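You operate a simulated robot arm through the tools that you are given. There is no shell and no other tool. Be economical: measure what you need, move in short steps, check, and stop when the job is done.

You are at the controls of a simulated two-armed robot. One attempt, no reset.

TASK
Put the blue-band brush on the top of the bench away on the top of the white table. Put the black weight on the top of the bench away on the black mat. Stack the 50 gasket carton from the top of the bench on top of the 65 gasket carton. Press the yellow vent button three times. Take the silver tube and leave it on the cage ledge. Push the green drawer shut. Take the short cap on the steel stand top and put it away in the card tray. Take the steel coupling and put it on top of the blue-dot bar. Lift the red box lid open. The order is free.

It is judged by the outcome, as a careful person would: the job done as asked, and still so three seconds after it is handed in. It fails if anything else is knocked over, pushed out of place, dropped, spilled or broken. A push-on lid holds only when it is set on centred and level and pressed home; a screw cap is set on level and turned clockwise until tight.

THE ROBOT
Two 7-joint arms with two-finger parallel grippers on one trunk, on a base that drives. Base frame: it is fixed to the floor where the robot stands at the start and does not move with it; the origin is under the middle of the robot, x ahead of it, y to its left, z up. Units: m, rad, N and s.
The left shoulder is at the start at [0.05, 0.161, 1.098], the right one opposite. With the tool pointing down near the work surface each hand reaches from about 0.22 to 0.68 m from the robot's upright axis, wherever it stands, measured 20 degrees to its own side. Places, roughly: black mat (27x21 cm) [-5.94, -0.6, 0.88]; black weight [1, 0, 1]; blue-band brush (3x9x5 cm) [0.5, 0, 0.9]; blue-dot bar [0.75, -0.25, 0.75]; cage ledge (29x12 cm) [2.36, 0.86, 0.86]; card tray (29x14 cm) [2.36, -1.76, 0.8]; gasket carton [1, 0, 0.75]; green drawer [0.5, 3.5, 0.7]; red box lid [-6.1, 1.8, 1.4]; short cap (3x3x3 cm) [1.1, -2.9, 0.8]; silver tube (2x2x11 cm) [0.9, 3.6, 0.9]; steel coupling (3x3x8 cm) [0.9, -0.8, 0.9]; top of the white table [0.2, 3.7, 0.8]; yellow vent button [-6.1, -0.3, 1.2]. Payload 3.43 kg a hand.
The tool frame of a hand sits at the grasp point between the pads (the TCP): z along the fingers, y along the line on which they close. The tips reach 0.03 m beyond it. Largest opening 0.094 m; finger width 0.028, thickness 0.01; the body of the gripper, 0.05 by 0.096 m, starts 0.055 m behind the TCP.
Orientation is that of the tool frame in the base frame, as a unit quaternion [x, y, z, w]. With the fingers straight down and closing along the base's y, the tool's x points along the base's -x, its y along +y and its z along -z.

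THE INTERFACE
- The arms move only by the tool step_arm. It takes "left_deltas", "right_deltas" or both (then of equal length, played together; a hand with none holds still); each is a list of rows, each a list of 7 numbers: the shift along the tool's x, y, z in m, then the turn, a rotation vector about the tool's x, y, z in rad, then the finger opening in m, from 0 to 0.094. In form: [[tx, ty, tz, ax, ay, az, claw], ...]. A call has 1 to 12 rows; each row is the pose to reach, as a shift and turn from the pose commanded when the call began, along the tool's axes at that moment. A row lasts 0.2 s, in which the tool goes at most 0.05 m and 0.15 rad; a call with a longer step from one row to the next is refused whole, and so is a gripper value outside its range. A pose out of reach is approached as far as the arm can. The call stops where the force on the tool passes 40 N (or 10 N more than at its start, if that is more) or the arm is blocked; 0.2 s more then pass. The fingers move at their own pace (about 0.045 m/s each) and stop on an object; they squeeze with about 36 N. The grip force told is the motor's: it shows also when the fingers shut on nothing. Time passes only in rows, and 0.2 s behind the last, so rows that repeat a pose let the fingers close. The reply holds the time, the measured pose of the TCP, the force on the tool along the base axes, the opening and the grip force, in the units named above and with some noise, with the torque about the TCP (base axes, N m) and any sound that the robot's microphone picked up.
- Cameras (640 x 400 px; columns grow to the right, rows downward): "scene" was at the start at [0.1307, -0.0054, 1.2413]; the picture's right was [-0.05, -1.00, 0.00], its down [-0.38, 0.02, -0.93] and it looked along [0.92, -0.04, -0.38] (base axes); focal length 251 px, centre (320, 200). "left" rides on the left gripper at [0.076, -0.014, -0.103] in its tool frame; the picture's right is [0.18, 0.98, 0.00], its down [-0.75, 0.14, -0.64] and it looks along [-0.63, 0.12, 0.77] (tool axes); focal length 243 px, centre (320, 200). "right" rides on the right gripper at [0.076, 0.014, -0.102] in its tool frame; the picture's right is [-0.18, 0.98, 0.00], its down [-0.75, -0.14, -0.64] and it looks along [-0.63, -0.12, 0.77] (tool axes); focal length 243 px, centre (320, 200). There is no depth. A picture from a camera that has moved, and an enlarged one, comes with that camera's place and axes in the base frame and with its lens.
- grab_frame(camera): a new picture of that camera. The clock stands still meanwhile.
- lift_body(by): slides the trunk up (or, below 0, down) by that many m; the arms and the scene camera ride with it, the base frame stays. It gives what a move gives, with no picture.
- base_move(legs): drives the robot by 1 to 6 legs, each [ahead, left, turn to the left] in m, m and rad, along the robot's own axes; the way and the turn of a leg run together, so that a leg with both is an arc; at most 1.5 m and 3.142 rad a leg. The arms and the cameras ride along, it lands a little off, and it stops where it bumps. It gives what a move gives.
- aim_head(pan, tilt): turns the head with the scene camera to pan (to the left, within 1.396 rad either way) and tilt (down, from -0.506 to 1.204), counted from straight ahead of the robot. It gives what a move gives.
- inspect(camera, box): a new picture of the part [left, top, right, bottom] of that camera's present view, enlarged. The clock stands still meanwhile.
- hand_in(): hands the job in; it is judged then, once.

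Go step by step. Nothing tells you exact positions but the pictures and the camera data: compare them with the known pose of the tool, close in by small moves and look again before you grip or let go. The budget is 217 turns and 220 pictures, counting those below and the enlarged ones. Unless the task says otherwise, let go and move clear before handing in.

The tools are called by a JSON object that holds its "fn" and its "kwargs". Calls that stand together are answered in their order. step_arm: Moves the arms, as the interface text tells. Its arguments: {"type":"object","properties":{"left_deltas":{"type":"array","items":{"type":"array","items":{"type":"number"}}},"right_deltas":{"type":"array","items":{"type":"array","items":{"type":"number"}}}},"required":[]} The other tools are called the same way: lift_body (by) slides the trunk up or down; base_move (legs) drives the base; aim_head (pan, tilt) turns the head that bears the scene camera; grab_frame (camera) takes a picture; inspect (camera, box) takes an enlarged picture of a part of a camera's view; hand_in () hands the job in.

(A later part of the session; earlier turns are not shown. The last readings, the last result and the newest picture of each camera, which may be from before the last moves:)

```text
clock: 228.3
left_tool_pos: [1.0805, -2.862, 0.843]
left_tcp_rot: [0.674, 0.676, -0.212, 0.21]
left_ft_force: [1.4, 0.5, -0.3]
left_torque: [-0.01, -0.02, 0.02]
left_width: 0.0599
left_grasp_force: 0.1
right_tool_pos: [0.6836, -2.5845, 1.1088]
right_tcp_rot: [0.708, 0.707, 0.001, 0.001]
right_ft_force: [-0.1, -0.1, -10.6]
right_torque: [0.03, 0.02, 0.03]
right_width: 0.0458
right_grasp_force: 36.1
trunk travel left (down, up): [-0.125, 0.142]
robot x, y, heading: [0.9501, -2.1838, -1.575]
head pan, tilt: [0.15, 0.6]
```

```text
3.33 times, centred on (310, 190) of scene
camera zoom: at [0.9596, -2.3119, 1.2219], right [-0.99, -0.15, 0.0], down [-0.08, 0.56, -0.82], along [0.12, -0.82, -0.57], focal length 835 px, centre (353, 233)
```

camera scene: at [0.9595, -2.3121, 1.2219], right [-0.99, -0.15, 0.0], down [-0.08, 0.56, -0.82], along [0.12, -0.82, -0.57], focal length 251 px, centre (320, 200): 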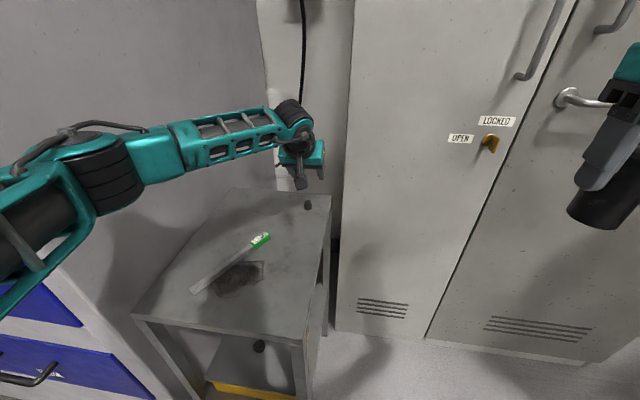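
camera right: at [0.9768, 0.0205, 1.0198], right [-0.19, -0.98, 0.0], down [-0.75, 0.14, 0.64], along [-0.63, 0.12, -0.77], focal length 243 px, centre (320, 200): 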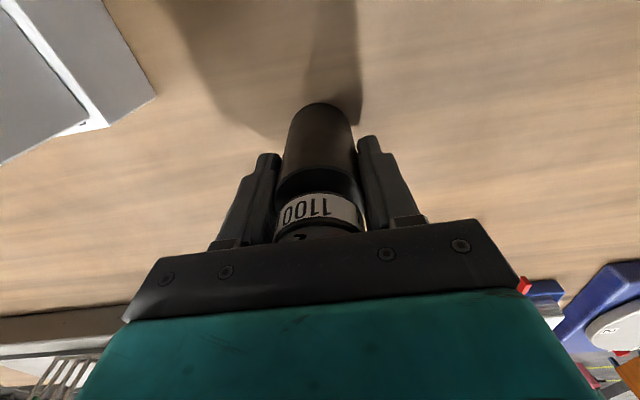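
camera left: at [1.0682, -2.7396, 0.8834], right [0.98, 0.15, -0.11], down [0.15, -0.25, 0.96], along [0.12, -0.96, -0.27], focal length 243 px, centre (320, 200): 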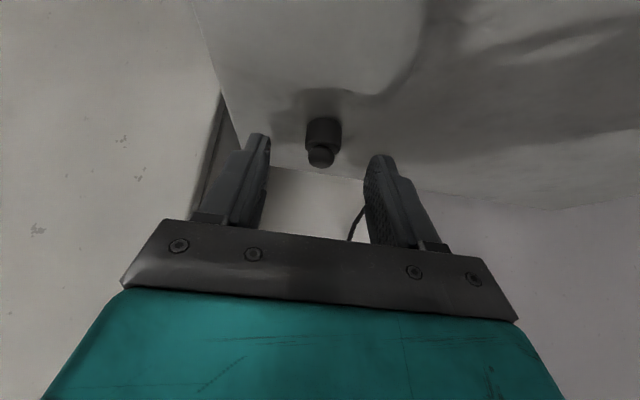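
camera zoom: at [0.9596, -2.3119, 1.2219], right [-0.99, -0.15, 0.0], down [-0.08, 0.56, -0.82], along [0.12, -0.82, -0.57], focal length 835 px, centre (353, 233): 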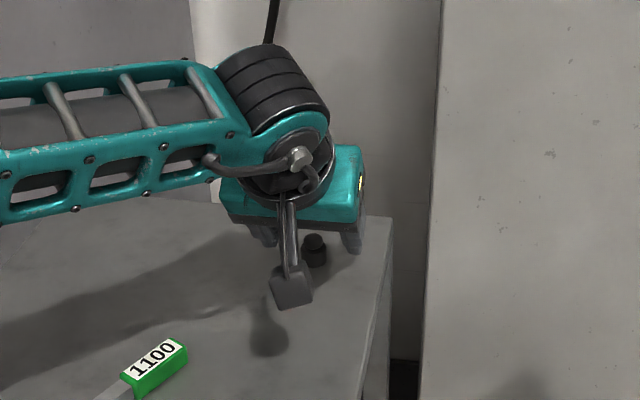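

A little lower and 6 mm back, then close.

{"fn": "step_arm", "kwargs": {"left_deltas": [[0.005, 0, 0.002, 0, 0, 0, 0.06], [0.01, 0, 0.0045, 0, 0, 0, 0.06], [0.01, 0, 0.0045, 0, 0, 0, 0.035], [0.01, 0, 0.0045, 0, 0, 0, 0.01], [0.01, 0, 0.0045, 0, 0, 0, 0.01], [0.01, 0, 0.0045, 0, 0, 0, 0.01]]}}

{"fn": "grab_frame", "kwargs": {"camera": "left"}}

```text
clock: 229.7
left_tool_pos: [1.0807, -2.8564, 0.8345]
left_tcp_rot: [0.674, 0.676, -0.213, 0.209]
left_ft_force: [-0.2, 0.2, -0.1]
left_torque: [-0.03, 0.01, 0.02]
left_width: 0.0179
left_grasp_force: 35.9
right_tool_pos: [0.684, -2.5839, 1.1083]
right_tcp_rot: [0.707, 0.707, 0.002, -0.001]
right_ft_force: [-0.8, 0.2, -10.3]
right_torque: [0.02, 0.02, 0.02]
right_width: 0.0459
right_grasp_force: 35.9
trunk travel left (down, up): [-0.125, 0.142]
robot x, y, heading: [0.9471, -2.1836, -1.571]
head pan, tilt: [0.15, 0.6]
```

```text
97 pictures are left
camera left: at [1.068, -2.7341, 0.8748], right [0.98, 0.15, -0.11], down [0.15, -0.25, 0.96], along [0.12, -0.96, -0.27], focal length 243 px, centre (320, 200)
```

left: 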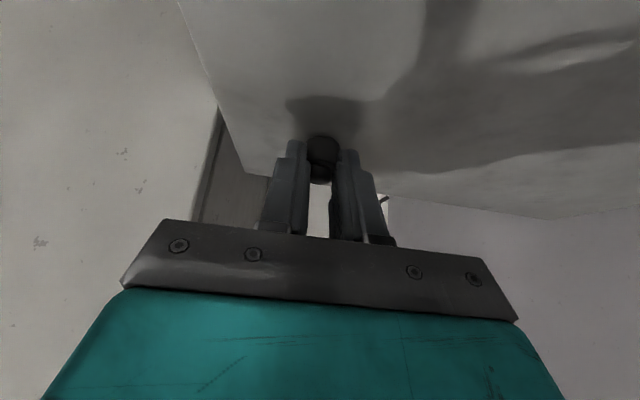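

{"fn": "inspect", "kwargs": {"camera": "left", "box": [260, 100, 390, 250]}}

```text
2.67 times, centred on (325, 175) of left
camera zoom: at [1.068, -2.7341, 0.8748], right [0.98, 0.15, -0.11], down [0.15, -0.25, 0.96], along [0.12, -0.96, -0.27], focal length 647 px, centre (307, 267)
```

zoom: 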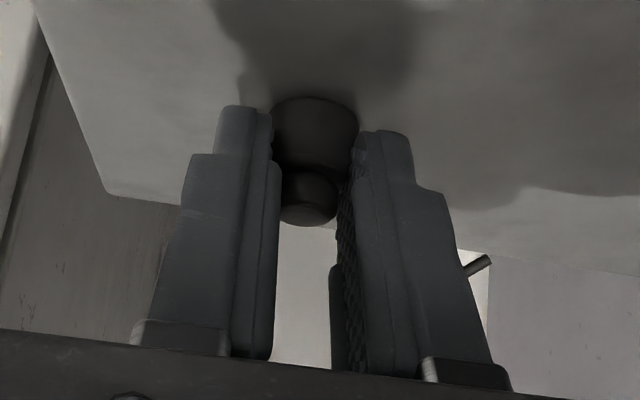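

The tips hold the cap's base. I lift gently and check.

{"fn": "step_arm", "kwargs": {"left_deltas": [[-0.011, 0, -0.016, 0, 0, 0, 0.01], [-0.023, 0, -0.033, 0, 0, 0, 0.01], [-0.04, 0, -0.057, 0, 0, 0, 0.01]]}}

{"fn": "inspect", "kwargs": {"camera": "left", "box": [240, 60, 400, 250]}}

```text
clock: 230.5
left_tool_pos: [1.0818, -2.8564, 0.904]
left_tcp_rot: [0.674, 0.676, -0.212, 0.21]
left_ft_force: [0.0, 0.0, 0.1]
left_torque: [0.01, 0.04, 0.02]
left_width: 0.0171
left_grasp_force: 36.1
right_tool_pos: [0.6834, -2.5845, 1.1076]
right_tcp_rot: [0.706, 0.708, 0.001, 0.0]
right_ft_force: [0.0, 0.6, -11.3]
right_torque: [0.02, 0.0, -0.02]
right_width: 0.0457
right_grasp_force: 36.2
trunk travel left (down, up): [-0.125, 0.142]
robot x, y, heading: [0.9475, -2.1847, -1.571]
head pan, tilt: [0.15, 0.6]
```

```text
2.11 times, centred on (320, 155) of left
camera zoom: at [1.0677, -2.7341, 0.9444], right [0.98, 0.15, -0.11], down [0.15, -0.25, 0.96], along [0.12, -0.96, -0.27], focal length 511 px, centre (320, 295)
```

zoom: 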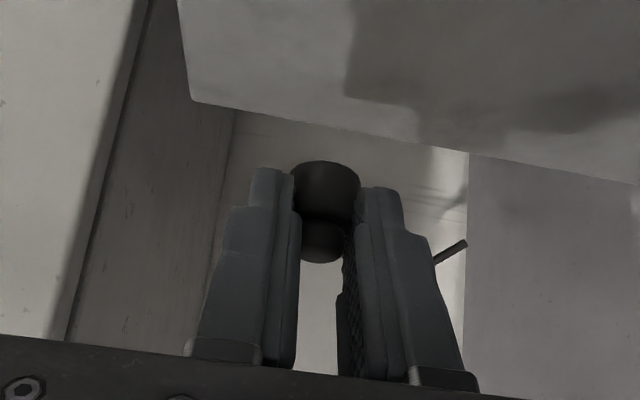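

Lifted and held. I raise and retract it, back away from the stand, and turn to face +x toward the tray.

{"fn": "step_arm", "kwargs": {"left_deltas": [[-0.015, 0, -0.025, 0, 0, 0, 0.01], [-0.03, 0, -0.055, 0, 0, 0, 0.01], [-0.02, 0, -0.085, 0, 0, 0, 0.01], [0.0, 0, -0.115, 0, 0, 0, 0.01], [0.02, 0, -0.145, 0, 0, 0, 0.01]]}}

{"fn": "base_move", "kwargs": {"legs": [[-0.4, 0, 0], [0, 0, 1.57]]}}

{"fn": "aim_head", "kwargs": {"pan": 0.1, "tilt": 0.3}}

{"fn": "grab_frame", "kwargs": {"camera": "scene"}}

{"fn": "inspect", "kwargs": {"camera": "left", "box": [240, 60, 400, 250]}}

```text
clock: 231.7
left_tool_pos: [1.0783, -2.7561, 1.0116]
left_tcp_rot: [0.675, 0.675, -0.212, 0.211]
left_ft_force: [0.2, -0.4, -0.9]
left_torque: [-0.04, -0.02, -0.01]
left_width: 0.0169
left_grasp_force: 35.9
right_tool_pos: [0.6817, -2.5831, 1.1073]
right_tcp_rot: [0.707, 0.707, 0.002, 0.001]
right_ft_force: [1.1, 0.5, -11.0]
right_torque: [0.02, 0.03, 0.02]
right_width: 0.0456
right_grasp_force: 36.3
trunk travel left (down, up): [-0.125, 0.142]
robot x, y, heading: [0.9498, -2.1835, -1.571]
head pan, tilt: [0.15, 0.6]
```

```text
clock: 238.1
left_tool_pos: [1.5206, -1.6458, 1.011]
left_tcp_rot: [-0.001, 0.954, -0.003, 0.299]
left_ft_force: [0.3, -0.3, 0.5]
left_torque: [-0.01, 0.01, 0.01]
left_width: 0.0185
left_grasp_force: 36.0
right_tool_pos: [1.3485, -2.0445, 1.1081]
right_tcp_rot: [0.0, 1.0, 0.0, -0.001]
right_ft_force: [0.6, -0.2, -11.0]
right_torque: [0.03, 0.01, 0.05]
right_width: 0.046
right_grasp_force: 35.8
trunk travel left (down, up): [-0.125, 0.142]
robot x, y, heading: [0.9469, -1.7779, 0.005]
head pan, tilt: [0.15, 0.6]
```

```text
clock: 238.9
left_tool_pos: [1.5214, -1.648, 1.0115]
left_tcp_rot: [-0.001, 0.954, -0.003, 0.299]
left_ft_force: [0.3, -0.1, -0.2]
left_torque: [-0.02, -0.01, 0.02]
left_width: 0.0187
left_grasp_force: 35.8
right_tool_pos: [1.3488, -2.0442, 1.1077]
right_tcp_rot: [0.0, 1.0, 0.001, -0.002]
right_ft_force: [-0.1, 0.4, -10.7]
right_torque: [0.0, 0.01, 0.0]
right_width: 0.0458
right_grasp_force: 36.1
trunk travel left (down, up): [-0.125, 0.142]
robot x, y, heading: [0.9485, -1.7795, 0.002]
head pan, tilt: [0.099, 0.3]
```

```text
94 pictures are left
camera scene: at [1.0795, -1.7712, 1.2493], right [0.1, -1.0, 0.0], down [-0.3, -0.03, -0.95], along [0.95, 0.09, -0.3], focal length 251 px, centre (320, 200)
```

scene: 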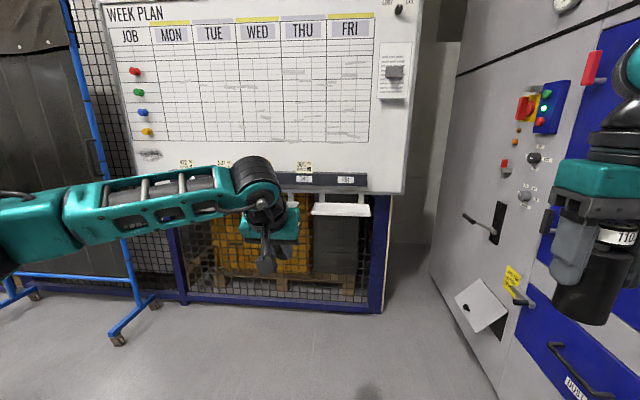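

```text
2.11 times, centred on (320, 155) of left
camera zoom: at [1.402, -1.66, 1.0509], right [-0.15, 0.98, -0.11], down [0.25, 0.15, 0.96], along [0.96, 0.12, -0.27], focal length 511 px, centre (320, 295)
```

zoom: 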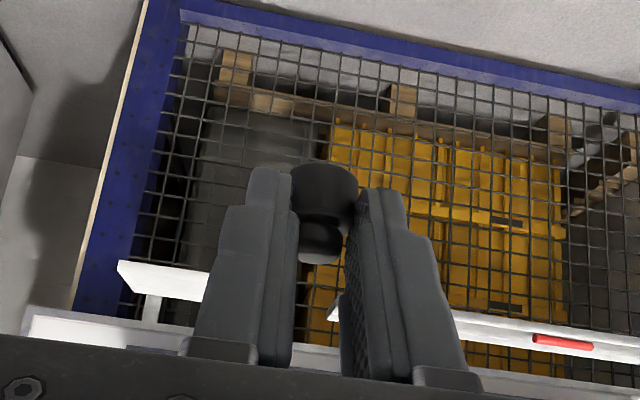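

The cap is held. I drive closer to the white tray below the week-plan board.

{"fn": "base_move", "kwargs": {"legs": [[0.5, -0.15, 0]]}}

{"fn": "aim_head", "kwargs": {"pan": 0.1, "tilt": 0.5}}

{"fn": "grab_frame", "kwargs": {"camera": "scene"}}

{"fn": "grab_frame", "kwargs": {"camera": "left"}}

```text
clock: 241.9
left_tool_pos: [2.0207, -1.7959, 1.0103]
left_tcp_rot: [-0.002, 0.954, -0.003, 0.3]
left_ft_force: [-0.2, -0.5, -0.2]
left_torque: [-0.02, -0.01, 0.06]
left_width: 0.0188
left_grasp_force: 36.0
right_tool_pos: [1.8481, -2.1929, 1.108]
right_tcp_rot: [-0.001, 1.0, 0.001, -0.001]
right_ft_force: [0.1, -0.2, -11.2]
right_torque: [-0.05, 0.04, -0.01]
right_width: 0.0459
right_grasp_force: 35.8
trunk travel left (down, up): [-0.125, 0.142]
robot x, y, heading: [1.4461, -1.9298, 0.004]
head pan, tilt: [0.099, 0.3]
```

```text
clock: 242.6
left_tool_pos: [2.0223, -1.796, 1.0111]
left_tcp_rot: [-0.002, 0.954, -0.001, 0.299]
left_ft_force: [-0.6, -0.2, -0.4]
left_torque: [0.02, 0.01, -0.02]
left_width: 0.0184
left_grasp_force: 36.2
right_tool_pos: [1.8485, -2.193, 1.1079]
right_tcp_rot: [-0.001, 1.0, 0.001, -0.001]
right_ft_force: [-0.7, 0.1, -9.2]
right_torque: [0.03, 0.03, 0.01]
right_width: 0.0456
right_grasp_force: 36.1
trunk travel left (down, up): [-0.125, 0.142]
robot x, y, heading: [1.446, -1.929, 0.0]
head pan, tilt: [0.099, 0.499]
```

```text
92 pictures are left
camera scene: at [1.5763, -1.9213, 1.231], right [0.1, -0.99, 0.0], down [-0.48, -0.05, -0.88], along [0.87, 0.09, -0.48], focal length 251 px, centre (320, 200)
```

scene: 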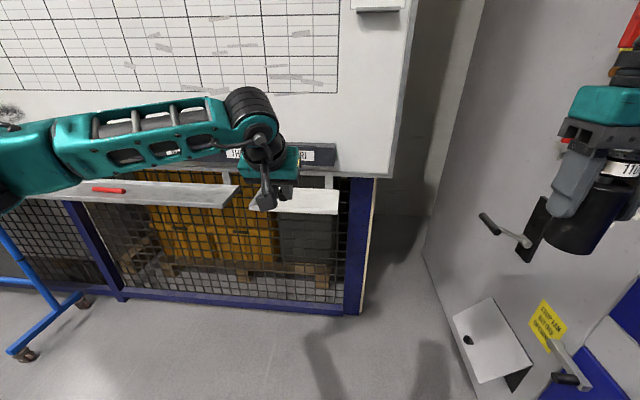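

```text
91 pictures are left
camera left: at [1.9009, -1.8093, 1.0509], right [-0.15, 0.98, -0.11], down [0.25, 0.15, 0.96], along [0.96, 0.12, -0.27], focal length 243 px, centre (320, 200)
```

left: 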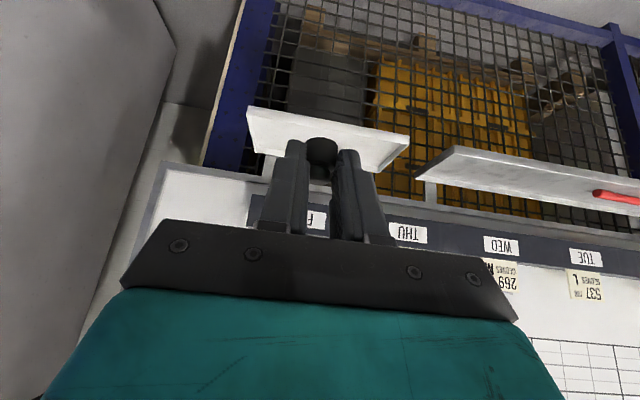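

The card tray is the short white shelf, about x 2.28–2.43, centre (2.35,-1.76), z≈0.80. I drive 0.27 ahead.

{"fn": "base_move", "kwargs": {"legs": [[0.27, 0.03, 0]]}}

{"fn": "grab_frame", "kwargs": {"camera": "left"}}

{"fn": "grab_frame", "kwargs": {"camera": "scene"}}

```text
clock: 244.6
left_tool_pos: [2.2903, -1.7671, 1.0117]
left_tcp_rot: [-0.002, 0.954, -0.003, 0.299]
left_ft_force: [0.3, -0.2, 0.9]
left_torque: [-0.04, 0.01, -0.04]
left_width: 0.0187
left_grasp_force: 35.8
right_tool_pos: [2.1174, -2.1657, 1.1085]
right_tcp_rot: [0.0, 1.0, 0.0, -0.002]
right_ft_force: [0.1, 0.6, -10.7]
right_torque: [-0.02, 0.05, 0.0]
right_width: 0.0456
right_grasp_force: 35.9
trunk travel left (down, up): [-0.125, 0.142]
robot x, y, heading: [1.7151, -1.8998, -0.002]
head pan, tilt: [0.099, 0.499]
```

```text
90 pictures are left
camera left: at [2.1704, -1.7801, 1.0507], right [-0.15, 0.98, -0.11], down [0.25, 0.15, 0.96], along [0.96, 0.12, -0.27], focal length 243 px, centre (320, 200)
```

left: 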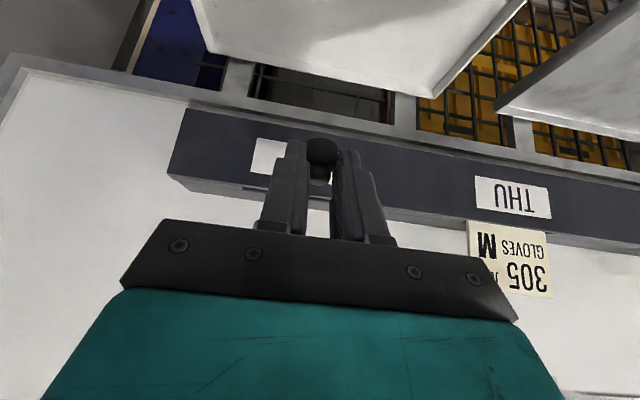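

```text
89 pictures are left
camera scene: at [1.8457, -1.8917, 1.2309], right [0.1, -0.99, 0.0], down [-0.48, -0.05, -0.88], along [0.87, 0.09, -0.48], focal length 251 px, centre (320, 200)
```

scene: 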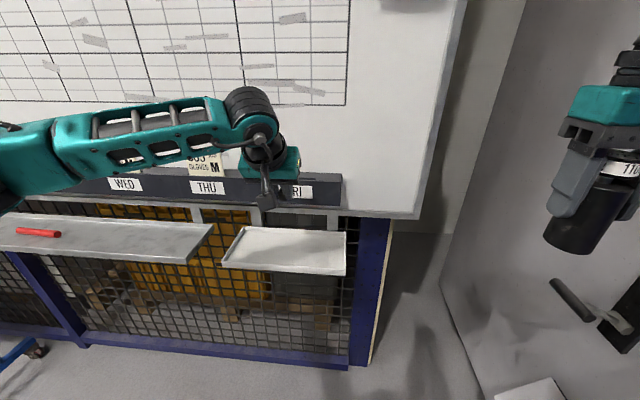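

I move over the tray's middle and lower to just above it.

{"fn": "step_arm", "kwargs": {"left_deltas": [[-0.034, 0.011, 0.024, 0, 0, 0, 0.01], [-0.014, 0.012, 0.057, 0, 0, 0, 0.01], [0.009, 0.012, 0.09, 0, 0, 0, 0.01], [0.032, 0.012, 0.123, 0, 0, 0, 0.01], [0.05, 0.012, 0.149, 0, 0, 0, 0.01]]}}

{"fn": "grab_frame", "kwargs": {"camera": "left"}}

{"fn": "inspect", "kwargs": {"camera": "scene", "box": [190, 140, 370, 290]}}

```text
clock: 245.8
left_tool_pos: [2.3342, -1.756, 0.8599]
left_tcp_rot: [-0.001, 0.954, -0.003, 0.299]
left_ft_force: [0.8, 0.2, -0.2]
left_torque: [-0.02, -0.01, -0.01]
left_width: 0.0186
left_grasp_force: 35.8
right_tool_pos: [2.1156, -2.1639, 1.1088]
right_tcp_rot: [0.001, 1.0, 0.001, -0.002]
right_ft_force: [0.0, -1.0, -10.2]
right_torque: [0.04, -0.01, -0.03]
right_width: 0.0454
right_grasp_force: 36.0
trunk travel left (down, up): [-0.125, 0.142]
robot x, y, heading: [1.7164, -1.8962, 0.002]
head pan, tilt: [0.099, 0.499]
```

```text
88 pictures are left
camera left: at [2.2146, -1.7687, 0.8988], right [-0.15, 0.98, -0.11], down [0.25, 0.15, 0.96], along [0.96, 0.12, -0.27], focal length 243 px, centre (320, 200)
```

left: 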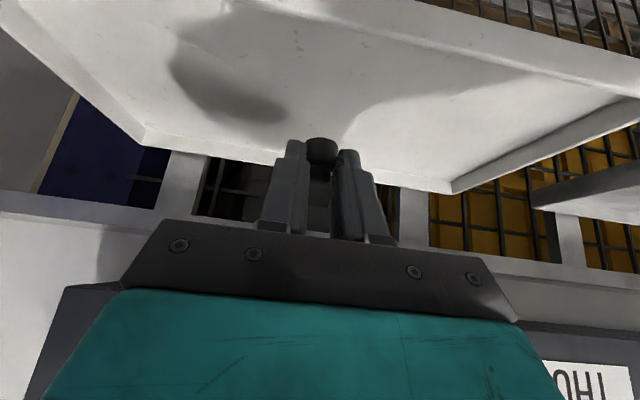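

```text
2.67 times, centred on (280, 215) of scene
camera zoom: at [1.8454, -1.8917, 1.231], right [0.1, -0.99, 0.0], down [-0.48, -0.05, -0.88], along [0.87, 0.09, -0.48], focal length 668 px, centre (427, 160)
```

zoom: 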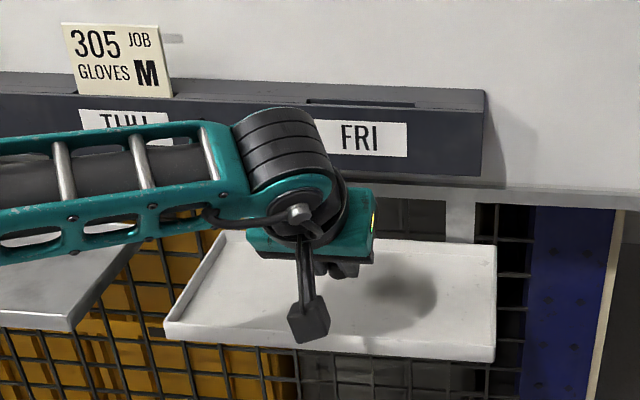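

Over the tray floor. Lower to contact gently.

{"fn": "step_arm", "kwargs": {"left_deltas": [[0.0057, 0, 0.0082, 0, 0, 0, 0.01], [0.0097, 0, 0.0139, 0, 0, 0, 0.01], [0.012, 0, 0.0172, 0, 0, 0, 0.01]]}}

```text
clock: 246.6
left_tool_pos: [2.3345, -1.757, 0.8384]
left_tcp_rot: [-0.002, 0.954, -0.002, 0.3]
left_ft_force: [-0.6, 0.1, -0.4]
left_torque: [0.03, 0.01, 0.0]
left_width: 0.0185
left_grasp_force: 35.4
right_tool_pos: [2.1175, -2.1645, 1.1075]
right_tcp_rot: [0.001, 1.0, 0.001, -0.001]
right_ft_force: [0.5, 0.3, -11.4]
right_torque: [-0.02, 0.01, 0.02]
right_width: 0.0458
right_grasp_force: 36.4
trunk travel left (down, up): [-0.125, 0.142]
robot x, y, heading: [1.7161, -1.8998, 0.0]
head pan, tilt: [0.099, 0.499]
```

{"fn": "step_arm", "kwargs": {"left_deltas": [[0.0017, 0, 0.0025, 0, 0, 0, 0.01], [0.0034, 0, 0.0049, 0, 0, 0, 0.01]]}}

{"fn": "inspect", "kwargs": {"camera": "left", "box": [240, 80, 400, 220]}}

```text
clock: 247.2
left_tool_pos: [2.3338, -1.756, 0.8347]
left_tcp_rot: [-0.001, 0.954, -0.003, 0.3]
left_ft_force: [-1.4, 0.0, 6.6]
left_torque: [0.01, -0.01, 0.03]
left_width: 0.0187
left_grasp_force: 36.3
right_tool_pos: [2.1162, -2.1649, 1.1082]
right_tcp_rot: [0.001, 1.0, 0.002, -0.001]
right_ft_force: [-0.1, 0.1, -10.7]
right_torque: [-0.04, 0.03, -0.02]
right_width: 0.0454
right_grasp_force: 36.2
trunk travel left (down, up): [-0.125, 0.142]
robot x, y, heading: [1.7172, -1.8967, 0.001]
head pan, tilt: [0.099, 0.499]
```

```text
2.86 times, centred on (320, 150) of left
camera zoom: at [2.2143, -1.7692, 0.874], right [-0.15, 0.98, -0.11], down [0.25, 0.15, 0.96], along [0.96, 0.12, -0.27], focal length 693 px, centre (320, 343)
```

zoom: 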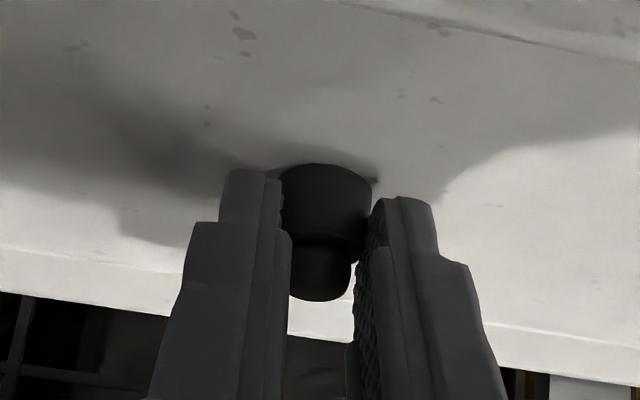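

Contact. Open and withdraw along the fingers.

{"fn": "step_arm", "kwargs": {"left_deltas": [[0, 0, 0, 0, 0, 0, 0.025], [0, 0, 0, 0, 0, 0, 0.04], [0, 0, 0, 0, 0, 0, 0.05], [0, 0, -0.03, 0, 0, 0, 0.05], [0, 0, -0.07, 0, 0, 0, 0.05], [0, 0, -0.11, 0, 0, 0, 0.05], [-0.02, 0, -0.15, 0, 0, 0, 0.05], [-0.04, 0, -0.19, 0, 0, 0, 0.05]]}}

{"fn": "inspect", "kwargs": {"camera": "scene", "box": [190, 140, 370, 290]}}

```text
clock: 248.9
left_tool_pos: [2.2572, -1.755, 1.0117]
left_tcp_rot: [-0.001, 0.954, -0.003, 0.3]
left_ft_force: [-0.2, 0.1, -0.5]
left_torque: [0.02, 0.0, 0.0]
left_width: 0.05
left_grasp_force: 0.1
right_tool_pos: [2.1169, -2.1652, 1.1081]
right_tcp_rot: [0.001, 1.0, 0.0, -0.001]
right_ft_force: [0.8, -1.0, -10.0]
right_torque: [0.0, 0.0, -0.01]
right_width: 0.0458
right_grasp_force: 35.9
trunk travel left (down, up): [-0.125, 0.142]
robot x, y, heading: [1.7185, -1.8994, 0.002]
head pan, tilt: [0.099, 0.499]
```

```text
2.67 times, centred on (280, 215) of scene
camera zoom: at [1.845, -1.8919, 1.231], right [0.1, -0.99, 0.0], down [-0.48, -0.05, -0.88], along [0.87, 0.09, -0.48], focal length 668 px, centre (427, 160)
```

zoom: 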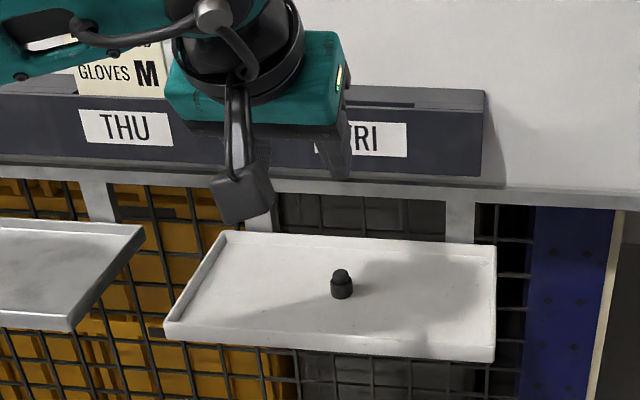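

The cap lies in the card tray. I restore the left hand, back off, turn to face -x and look down the room.

{"fn": "step_arm", "kwargs": {"left_deltas": [[0.005, 0, -0.028, 0, 0.12, 0, 0.05], [0.01, 0, -0.056, 0, 0.24, 0, 0.05], [0.015, 0, -0.084, 0, 0.36, 0, 0.05], [0.02, 0, -0.112, 0, 0.48, 0, 0.05], [0.025, 0, -0.139, 0, 0.605, 0, 0.05]]}}

{"fn": "base_move", "kwargs": {"legs": [[-0.25, 0.3, 0], [0, 0, 1.57], [0, 0, 1.57]]}}

{"fn": "aim_head", "kwargs": {"pan": 0, "tilt": 0.35}}

{"fn": "grab_frame", "kwargs": {"camera": "scene"}}

```text
clock: 250.2
left_tool_pos: [2.1557, -1.7542, 1.1127]
left_tcp_rot: [0.0, 1.0, -0.003, 0.0]
left_ft_force: [-1.0, -0.2, -0.3]
left_torque: [0.0, -0.01, 0.03]
left_width: 0.0501
left_grasp_force: 0.1
right_tool_pos: [2.1165, -2.1636, 1.1072]
right_tcp_rot: [0.001, 1.0, 0.002, -0.001]
right_ft_force: [0.6, -0.2, -11.3]
right_torque: [0.02, 0.0, 0.03]
right_width: 0.0456
right_grasp_force: 35.8
trunk travel left (down, up): [-0.125, 0.142]
robot x, y, heading: [1.716, -1.9005, 0.0]
head pan, tilt: [0.099, 0.499]
```

```text
clock: 261.0
left_tool_pos: [1.0257, -1.7463, 1.1131]
left_tcp_rot: [1.0, 0.003, -0.002, -0.003]
left_ft_force: [0.2, -0.4, 0.1]
left_torque: [-0.02, -0.01, 0.01]
left_width: 0.05
left_grasp_force: 0.0
right_tool_pos: [1.0635, -1.3373, 1.1072]
right_tcp_rot: [1.0, 0.002, 0.002, 0.001]
right_ft_force: [0.3, 0.0, -11.0]
right_torque: [0.03, -0.04, 0.03]
right_width: 0.0458
right_grasp_force: 36.0
trunk travel left (down, up): [-0.125, 0.142]
robot x, y, heading: [1.4673, -1.5986, -3.142]
head pan, tilt: [0.099, 0.499]
```

```text
clock: 261.7
left_tool_pos: [1.026, -1.7471, 1.1125]
left_tcp_rot: [1.0, 0.003, -0.001, -0.003]
left_ft_force: [0.2, -0.9, 0.3]
left_torque: [0.02, 0.03, 0.0]
left_width: 0.05
left_grasp_force: 0.1
right_tool_pos: [1.064, -1.3378, 1.1081]
right_tcp_rot: [1.0, 0.003, 0.002, 0.001]
right_ft_force: [-0.6, 0.2, -11.2]
right_torque: [-0.03, 0.0, 0.01]
right_width: 0.0458
right_grasp_force: 36.3
trunk travel left (down, up): [-0.125, 0.142]
robot x, y, heading: [1.4702, -1.5991, -3.14]
head pan, tilt: [0.0, 0.351]
```

```text
84 pictures are left
camera scene: at [1.3301, -1.6013, 1.2446], right [0.0, 1.0, 0.0], down [0.34, 0.0, -0.94], along [-0.94, 0.0, -0.34], focal length 251 px, centre (320, 200)
```

scene: 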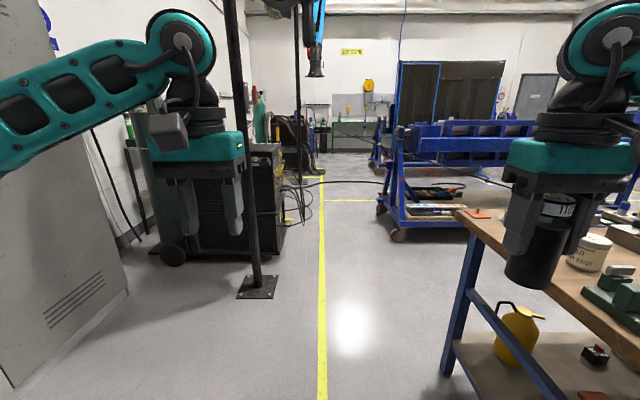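

The aisle between the post (y≈-1.9) and the bench end (y≈-1.04) is about 0.86 wide. I go down its middle.

{"fn": "base_move", "kwargs": {"legs": [[0, -0.17, 0], [1.4, 0, 0], [0.8, 0, 0]]}}

{"fn": "grab_frame", "kwargs": {"camera": "scene"}}

```text
clock: 274.3
left_tool_pos: [-1.1651, -1.6011, 1.1123]
left_tcp_rot: [1.0, 0.007, -0.001, -0.003]
left_ft_force: [-0.4, -0.6, 0.0]
left_torque: [0.0, 0.04, -0.02]
left_width: 0.05
left_grasp_force: 0.0
right_tool_pos: [-1.1305, -1.19, 1.1076]
right_tcp_rot: [1.0, 0.007, 0.002, 0.001]
right_ft_force: [-0.3, -0.6, -11.3]
right_torque: [-0.03, 0.02, 0.04]
right_width: 0.0457
right_grasp_force: 36.3
trunk travel left (down, up): [-0.125, 0.142]
robot x, y, heading: [-0.7275, -1.4481, -3.13]
head pan, tilt: [0.0, 0.351]
```

```text
83 pictures are left
camera scene: at [-0.8614, -1.4517, 1.2446], right [-0.01, 1.0, 0.0], down [0.34, 0.0, -0.94], along [-0.94, -0.01, -0.34], focal length 251 px, centre (320, 200)
```

scene: 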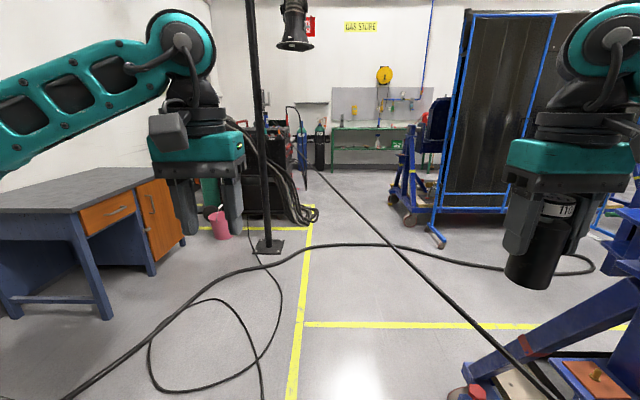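

Only floor cables lie ahead; the aisle at y≈-1.45 is clear. I drive on.

{"fn": "base_move", "kwargs": {"legs": [[1.5, 0, -0.011], [1.4, 0, 0]]}}

{"fn": "grab_frame", "kwargs": {"camera": "scene"}}

```text
clock: 286.9
left_tool_pos: [-3.8633, -1.627, 1.1138]
left_tcp_rot: [1.0, 0.014, -0.002, -0.004]
left_ft_force: [1.6, 0.0, 0.4]
left_torque: [0.03, 0.07, 0.01]
left_width: 0.05
left_grasp_force: 0.0
right_tool_pos: [-3.8332, -1.2175, 1.1068]
right_tcp_rot: [1.0, 0.013, 0.003, 0.001]
right_ft_force: [1.1, -0.1, -9.3]
right_torque: [0.03, 0.03, 0.01]
right_width: 0.0454
right_grasp_force: 36.2
trunk travel left (down, up): [-0.125, 0.142]
robot x, y, heading: [-3.4264, -1.4717, -3.117]
head pan, tilt: [0.0, 0.351]
stopped in leg 2: the robot was blocked; the commanded pose is now the measured one
```

```text
82 pictures are left
camera scene: at [-3.5612, -1.4742, 1.2449], right [-0.03, 1.0, 0.0], down [0.34, 0.01, -0.94], along [-0.94, -0.03, -0.34], focal length 251 px, centre (320, 200)
```

scene: 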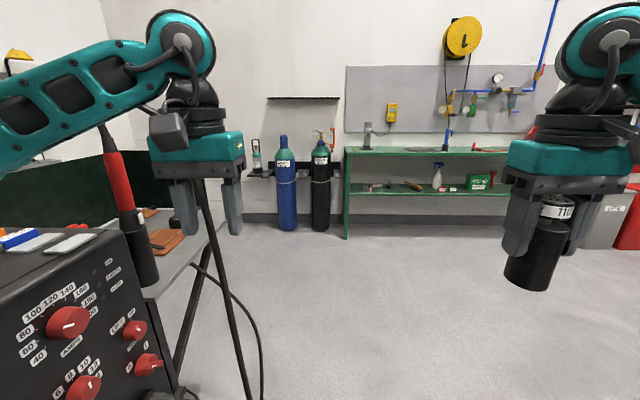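

Blocked, likely by the welding machine on the left. I strafe right 0.4 m away from it and then go on.

{"fn": "base_move", "kwargs": {"legs": [[0, -0.4, -0.024]]}}

{"fn": "aim_head", "kwargs": {"pan": 0.9, "tilt": 0.5}}

{"fn": "grab_frame", "kwargs": {"camera": "scene"}}

```text
clock: 287.6
left_tool_pos: [-3.8647, -1.6264, 1.1133]
left_tcp_rot: [1.0, 0.015, -0.002, -0.003]
left_ft_force: [-0.4, -0.5, 0.8]
left_torque: [0.01, 0.02, -0.01]
left_width: 0.05
left_grasp_force: 0.0
right_tool_pos: [-3.8334, -1.2167, 1.1043]
right_tcp_rot: [1.0, 0.014, 0.005, -0.001]
right_ft_force: [0.6, -0.3, -11.3]
right_torque: [-0.01, -0.03, -0.04]
right_width: 0.0455
right_grasp_force: 36.1
trunk travel left (down, up): [-0.125, 0.142]
robot x, y, heading: [-3.4247, -1.4696, -3.114]
head pan, tilt: [0.0, 0.351]
stopped in leg 1: the robot was blocked; the commanded pose is now the measured one
```

```text
clock: 288.8
left_tool_pos: [-3.864, -1.6284, 1.1129]
left_tcp_rot: [1.0, 0.016, -0.003, -0.004]
left_ft_force: [1.6, 0.5, -0.1]
left_torque: [-0.01, -0.03, -0.02]
left_width: 0.0499
left_grasp_force: 0.0
right_tool_pos: [-3.8352, -1.217, 1.1066]
right_tcp_rot: [1.0, 0.014, 0.004, 0.0]
right_ft_force: [0.3, -0.4, -10.9]
right_torque: [0.04, -0.04, 0.0]
right_width: 0.0454
right_grasp_force: 35.6
trunk travel left (down, up): [-0.125, 0.142]
robot x, y, heading: [-3.425, -1.4696, -3.115]
head pan, tilt: [0.901, 0.499]
```

```text
81 pictures are left
camera scene: at [-3.5233, -1.5446, 1.231], right [-0.8, 0.6, 0.0], down [0.29, 0.38, -0.88], along [-0.53, -0.7, -0.48], focal length 251 px, centre (320, 200)
```

scene: 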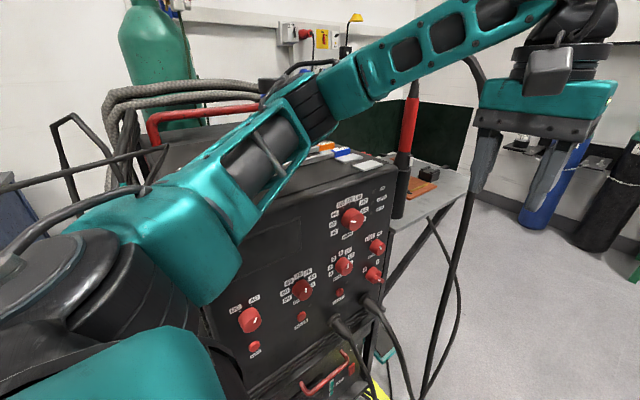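

The left elbow is against the welder; I back straight off first, then strafe right.

{"fn": "base_move", "kwargs": {"legs": [[-0.25, 0, 0]]}}

{"fn": "base_move", "kwargs": {"legs": [[0, -0.35, 0]]}}

{"fn": "grab_frame", "kwargs": {"camera": "scene"}}

```text
clock: 290.6
left_tool_pos: [-3.6113, -1.6194, 1.1119]
left_tcp_rot: [1.0, 0.014, -0.002, -0.003]
left_ft_force: [-0.3, 0.6, -1.1]
left_torque: [-0.03, 0.05, 0.02]
left_width: 0.0502
left_grasp_force: 0.1
right_tool_pos: [-3.5809, -1.2084, 1.1059]
right_tcp_rot: [1.0, 0.013, 0.003, 0.0]
right_ft_force: [0.5, 0.5, -11.3]
right_torque: [0.01, 0.01, 0.01]
right_width: 0.0456
right_grasp_force: 36.2
trunk travel left (down, up): [-0.125, 0.142]
robot x, y, heading: [-3.1719, -1.4659, -3.117]
head pan, tilt: [0.901, 0.499]
```

```text
clock: 294.3
left_tool_pos: [-3.6194, -1.2699, 1.113]
left_tcp_rot: [1.0, 0.015, -0.002, -0.003]
left_ft_force: [-0.7, -0.8, -0.2]
left_torque: [-0.03, 0.02, 0.0]
left_width: 0.0502
left_grasp_force: 0.0
right_tool_pos: [-3.5908, -0.8592, 1.1058]
right_tcp_rot: [1.0, 0.014, 0.004, 0.0]
right_ft_force: [0.0, 0.2, -10.7]
right_torque: [0.01, 0.01, 0.0]
right_width: 0.0454
right_grasp_force: 35.8
trunk travel left (down, up): [-0.125, 0.142]
robot x, y, heading: [-3.1807, -1.1117, -3.118]
head pan, tilt: [0.901, 0.499]
```

```text
80 pictures are left
camera scene: at [-3.28, -1.1875, 1.231], right [-0.8, 0.6, 0.0], down [0.29, 0.38, -0.88], along [-0.53, -0.7, -0.48], focal length 251 px, centre (320, 200)
```

scene: 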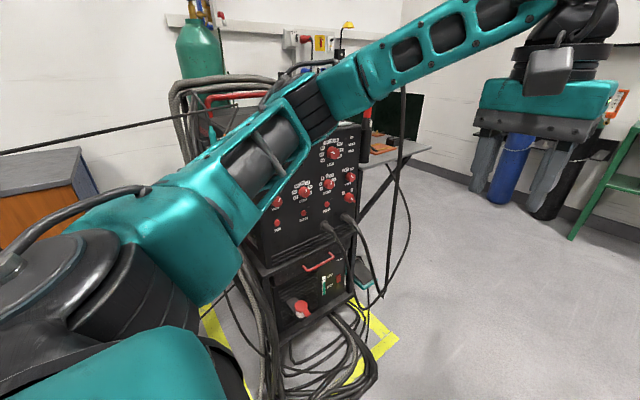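

Free, and the welder looks undisturbed. I drive on toward the green table.

{"fn": "base_move", "kwargs": {"legs": [[0.3, -0.15, -0.024], [1.2, 0, 0]]}}

{"fn": "aim_head", "kwargs": {"pan": -0.2, "tilt": 0.35}}

{"fn": "grab_frame", "kwargs": {"camera": "scene"}}

```text
clock: 302.1
left_tool_pos: [-5.1217, -1.1188, 1.112]
left_tcp_rot: [1.0, 0.004, -0.001, -0.004]
left_ft_force: [-1.4, -0.4, 0.7]
left_torque: [0.0, -0.01, -0.02]
left_width: 0.0498
left_grasp_force: 0.1
right_tool_pos: [-5.0825, -0.7096, 1.1053]
right_tcp_rot: [1.0, 0.003, 0.005, 0.0]
right_ft_force: [-0.1, -0.2, -10.8]
right_torque: [0.01, -0.03, 0.03]
right_width: 0.0455
right_grasp_force: 36.1
trunk travel left (down, up): [-0.125, 0.142]
robot x, y, heading: [-4.6791, -0.9738, -3.135]
head pan, tilt: [0.901, 0.499]
```

```text
clock: 303.5
left_tool_pos: [-5.1204, -1.1186, 1.1126]
left_tcp_rot: [1.0, 0.005, -0.002, -0.004]
left_ft_force: [-0.1, -0.1, 0.1]
left_torque: [0.02, -0.02, 0.01]
left_width: 0.0498
left_grasp_force: 0.1
right_tool_pos: [-5.083, -0.7087, 1.1052]
right_tcp_rot: [1.0, 0.003, 0.004, 0.0]
right_ft_force: [-0.7, 0.0, -10.1]
right_torque: [0.01, -0.03, 0.03]
right_width: 0.0457
right_grasp_force: 35.7
trunk travel left (down, up): [-0.125, 0.142]
robot x, y, heading: [-4.6805, -0.9719, -3.138]
head pan, tilt: [-0.201, 0.351]
```

```text
79 pictures are left
camera scene: at [-4.8137, -0.9542, 1.2446], right [0.19, 0.98, 0.0], down [0.34, -0.07, -0.94], along [-0.92, 0.18, -0.34], focal length 251 px, centre (320, 200)
```

scene: 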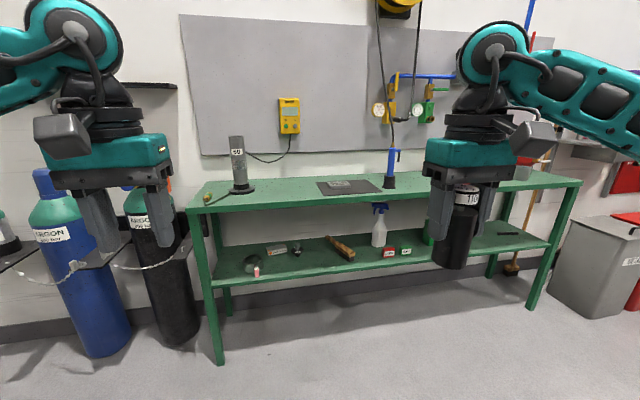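

The black mat is on the green table ahead. I zoom on the mat and on the panel with the valves.

{"fn": "inspect", "kwargs": {"camera": "scene", "box": [280, 160, 440, 220]}}

{"fn": "inspect", "kwargs": {"camera": "scene", "box": [260, 60, 460, 190]}}

```text
4.00 times, centred on (360, 190) of scene
camera zoom: at [-4.8137, -0.9542, 1.2446], right [0.19, 0.98, 0.0], down [0.34, -0.07, -0.94], along [-0.92, 0.18, -0.34], focal length 1002 px, centre (160, 240)
```

zoom: 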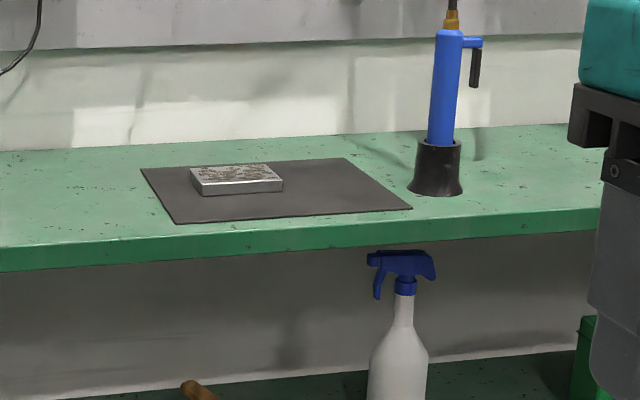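

```text
3.08 times, centred on (360, 125) of scene
camera zoom: at [-4.8137, -0.9542, 1.2446], right [0.19, 0.98, 0.0], down [0.34, -0.07, -0.94], along [-0.92, 0.18, -0.34], focal length 771 px, centre (197, 431)
```

zoom: 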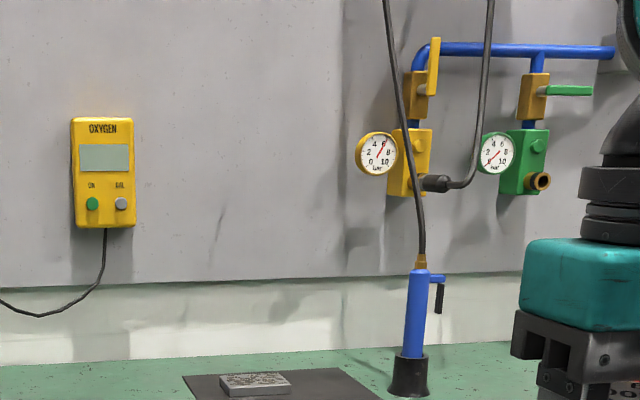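

Mat spans x -6.06…-5.84, y -0.73…-0.45, with a metal block at its left. I'll set the weight at about (-5.90,-0.53). Driving closer.

{"fn": "base_move", "kwargs": {"legs": [[0.7, -0.24, 0]]}}

{"fn": "aim_head", "kwargs": {"pan": -0.2, "tilt": 0.5}}

{"fn": "grab_frame", "kwargs": {"camera": "scene"}}

{"fn": "grab_frame", "kwargs": {"camera": "right"}}

```text
clock: 307.5
left_tool_pos: [-5.8233, -0.8866, 1.1114]
left_tcp_rot: [1.0, 0.006, -0.002, -0.004]
left_ft_force: [1.0, 0.5, 0.5]
left_torque: [0.0, -0.02, 0.01]
left_width: 0.0502
left_grasp_force: 0.1
right_tool_pos: [-5.7868, -0.4761, 1.1042]
right_tcp_rot: [1.0, 0.006, 0.004, 0.0]
right_ft_force: [0.2, 0.1, -10.7]
right_torque: [-0.01, -0.02, -0.01]
right_width: 0.0458
right_grasp_force: 36.1
trunk travel left (down, up): [-0.125, 0.142]
robot x, y, heading: [-5.3799, -0.7371, -3.129]
head pan, tilt: [-0.201, 0.351]
```

```text
clock: 308.2
left_tool_pos: [-5.8221, -0.886, 1.1114]
left_tcp_rot: [1.0, 0.007, -0.002, -0.003]
left_ft_force: [0.0, -0.1, -0.4]
left_torque: [0.02, -0.01, 0.02]
left_width: 0.05
left_grasp_force: 0.0
right_tool_pos: [-5.7861, -0.4755, 1.1048]
right_tcp_rot: [1.0, 0.005, 0.005, 0.0]
right_ft_force: [-0.1, 0.2, -11.0]
right_torque: [0.01, 0.0, 0.06]
right_width: 0.0455
right_grasp_force: 35.8
trunk travel left (down, up): [-0.125, 0.142]
robot x, y, heading: [-5.3791, -0.7381, -3.128]
head pan, tilt: [-0.201, 0.499]
```

```text
76 pictures are left
camera scene: at [-5.5144, -0.7205, 1.231], right [0.19, 0.98, 0.0], down [0.47, -0.09, -0.88], along [-0.86, 0.17, -0.48], focal length 251 px, centre (320, 200)
```

scene: 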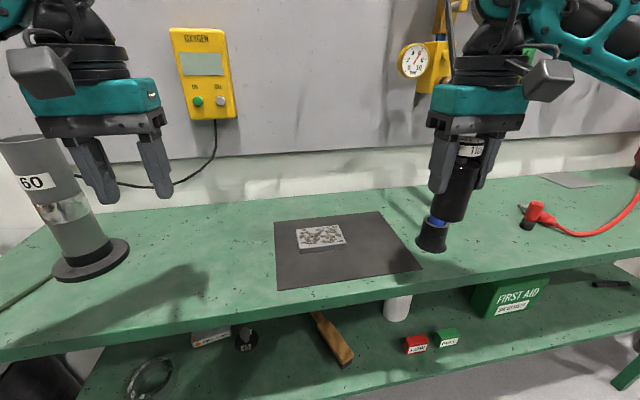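

```text
75 pictures are left
camera right: at [-5.7112, -0.4906, 1.2073], right [-0.17, -0.98, 0.0], down [-0.76, 0.13, 0.63], along [-0.62, 0.11, -0.77], focal length 243 px, centre (320, 200)
```

right: 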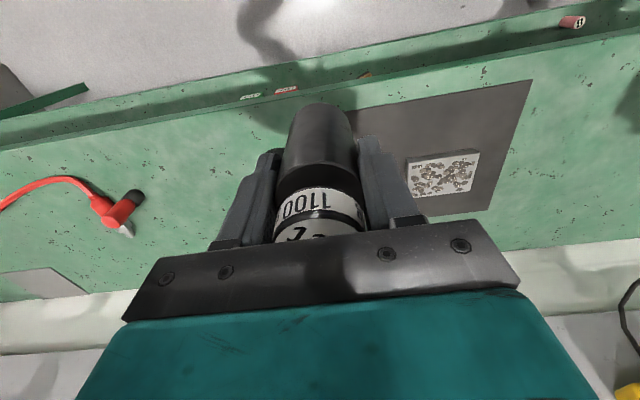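

I bring the weight over (-5.90,-0.53) and lower to 2 cm above.

{"fn": "step_arm", "kwargs": {"right_deltas": [[0, 0.045, 0, 0, 0, 0, 0.03], [-0.025, 0.055, 0, 0, 0, 0, 0.03], [-0.065, 0.055, 0, 0, 0, 0, 0.03], [-0.112, 0.055, 0, 0, 0, 0, 0.03], [-0.113, 0.055, 0.045, 0, 0, 0, 0.03], [-0.113, 0.055, 0.09, 0, 0, 0, 0.03], [-0.113, 0.055, 0.135, 0, 0, 0, 0.03]]}}

{"fn": "grab_frame", "kwargs": {"camera": "scene"}}

```text
clock: 309.8
left_tool_pos: [-5.8227, -0.8863, 1.1116]
left_tcp_rot: [1.0, 0.007, -0.001, -0.003]
left_ft_force: [-0.4, 0.2, 0.1]
left_torque: [0.0, -0.03, -0.04]
left_width: 0.0502
left_grasp_force: 0.0
right_tool_pos: [-5.898, -0.5325, 0.9683]
right_tcp_rot: [1.0, 0.005, 0.004, -0.001]
right_ft_force: [0.5, -0.7, -9.2]
right_torque: [-0.02, -0.03, 0.02]
right_width: 0.0455
right_grasp_force: 36.2
trunk travel left (down, up): [-0.125, 0.142]
robot x, y, heading: [-5.3795, -0.7385, -3.129]
head pan, tilt: [-0.201, 0.499]
```

```text
74 pictures are left
camera scene: at [-5.515, -0.7203, 1.2309], right [0.19, 0.98, 0.0], down [0.47, -0.09, -0.88], along [-0.86, 0.17, -0.48], focal length 251 px, centre (320, 200)
```

scene: 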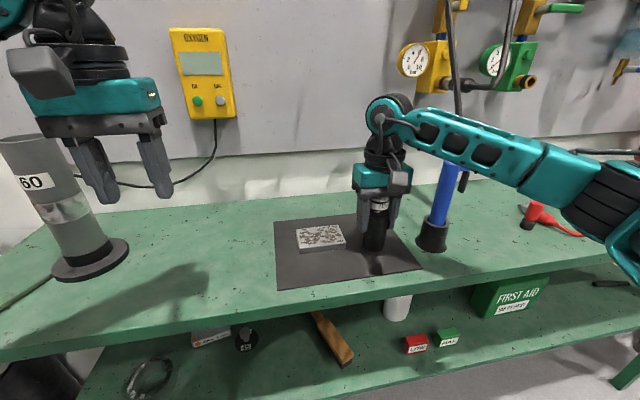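

Good position on the mat. Lower to contact.

{"fn": "step_arm", "kwargs": {"right_deltas": [[0, 0, 0.012, 0, 0, 0, 0.03], [0, 0, 0.017, 0, 0, 0, 0.03], [0, 0, 0.02, 0, 0, 0, 0.03]]}}

```text
clock: 310.6
left_tool_pos: [-5.8215, -0.8868, 1.1125]
left_tcp_rot: [1.0, 0.008, -0.003, -0.004]
left_ft_force: [0.3, 0.3, 0.1]
left_torque: [-0.01, 0.04, 0.0]
left_width: 0.0501
left_grasp_force: 0.0
right_tool_pos: [-5.8967, -0.532, 0.9542]
right_tcp_rot: [1.0, 0.005, 0.0, 0.0]
right_ft_force: [-1.1, 4.5, 12.5]
right_torque: [0.36, -0.48, 0.15]
right_width: 0.0458
right_grasp_force: 36.0
trunk travel left (down, up): [-0.125, 0.142]
robot x, y, heading: [-5.382, -0.7406, -3.134]
head pan, tilt: [-0.201, 0.499]
```

Contact. Ease, open to 6.5 cm and lift off.

{"fn": "step_arm", "kwargs": {"right_deltas": [[0, 0, -0.005, 0, 0, 0, 0.03], [0, 0, -0.005, 0, 0, 0, 0.05], [0, 0, -0.005, 0, 0, 0, 0.065], [0, 0, -0.005, 0, 0, 0, 0.065], [0, 0, -0.04, 0, 0, 0, 0.065], [0, 0, -0.08, 0, 0, 0, 0.065], [0, 0, -0.12, 0, 0, 0, 0.065], [0, 0, -0.16, 0, 0, 0, 0.065], [0.045, 0, -0.16, 0, 0, 0, 0.04], [0.09, 0, -0.16, 0, 0, 0, 0.0], [0.135, 0, -0.16, 0, 0, 0, 0.0]]}}

{"fn": "aim_head", "kwargs": {"pan": -0.4, "tilt": 0.2}}

{"fn": "grab_frame", "kwargs": {"camera": "scene"}}

```text
clock: 313.0
left_tool_pos: [-5.822, -0.8868, 1.1125]
left_tcp_rot: [1.0, 0.007, -0.003, -0.003]
left_ft_force: [-0.2, -0.1, -1.0]
left_torque: [0.0, -0.03, 0.02]
left_width: 0.05
left_grasp_force: 0.1
right_tool_pos: [-5.7616, -0.5317, 1.1116]
right_tcp_rot: [1.0, 0.005, 0.003, -0.001]
right_ft_force: [-0.2, 0.1, -0.1]
right_torque: [0.03, -0.01, 0.01]
right_width: 0.0
right_grasp_force: 3.6
trunk travel left (down, up): [-0.125, 0.142]
robot x, y, heading: [-5.3856, -0.7351, -3.134]
head pan, tilt: [-0.201, 0.499]
```

```text
clock: 313.8
left_tool_pos: [-5.8219, -0.8862, 1.113]
left_tcp_rot: [1.0, 0.007, -0.001, -0.004]
left_ft_force: [0.0, 0.0, 0.0]
left_torque: [-0.02, 0.03, 0.01]
left_width: 0.05
left_grasp_force: 0.1
right_tool_pos: [-5.7625, -0.5325, 1.1099]
right_tcp_rot: [1.0, 0.005, 0.004, 0.0]
right_ft_force: [0.6, -0.7, -0.2]
right_torque: [0.02, 0.01, 0.01]
right_width: 0.0001
right_grasp_force: 33.1
trunk travel left (down, up): [-0.125, 0.142]
robot x, y, heading: [-5.3813, -0.7382, -3.132]
head pan, tilt: [-0.4, 0.201]
```

```text
73 pictures are left
camera scene: at [-5.5106, -0.7028, 1.2587], right [0.38, 0.93, 0.0], down [0.18, -0.08, -0.98], along [-0.91, 0.37, -0.2], focal length 251 px, centre (320, 200)
```

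scene: 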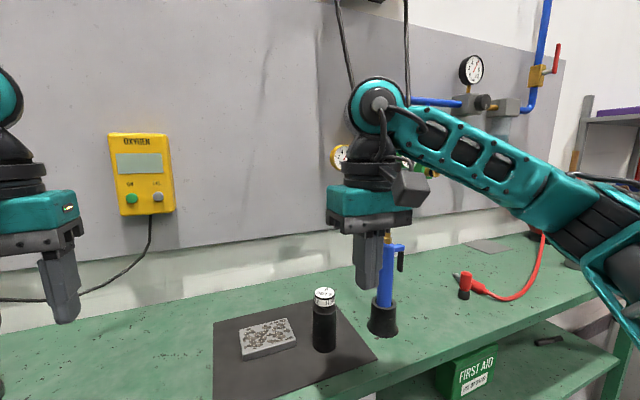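

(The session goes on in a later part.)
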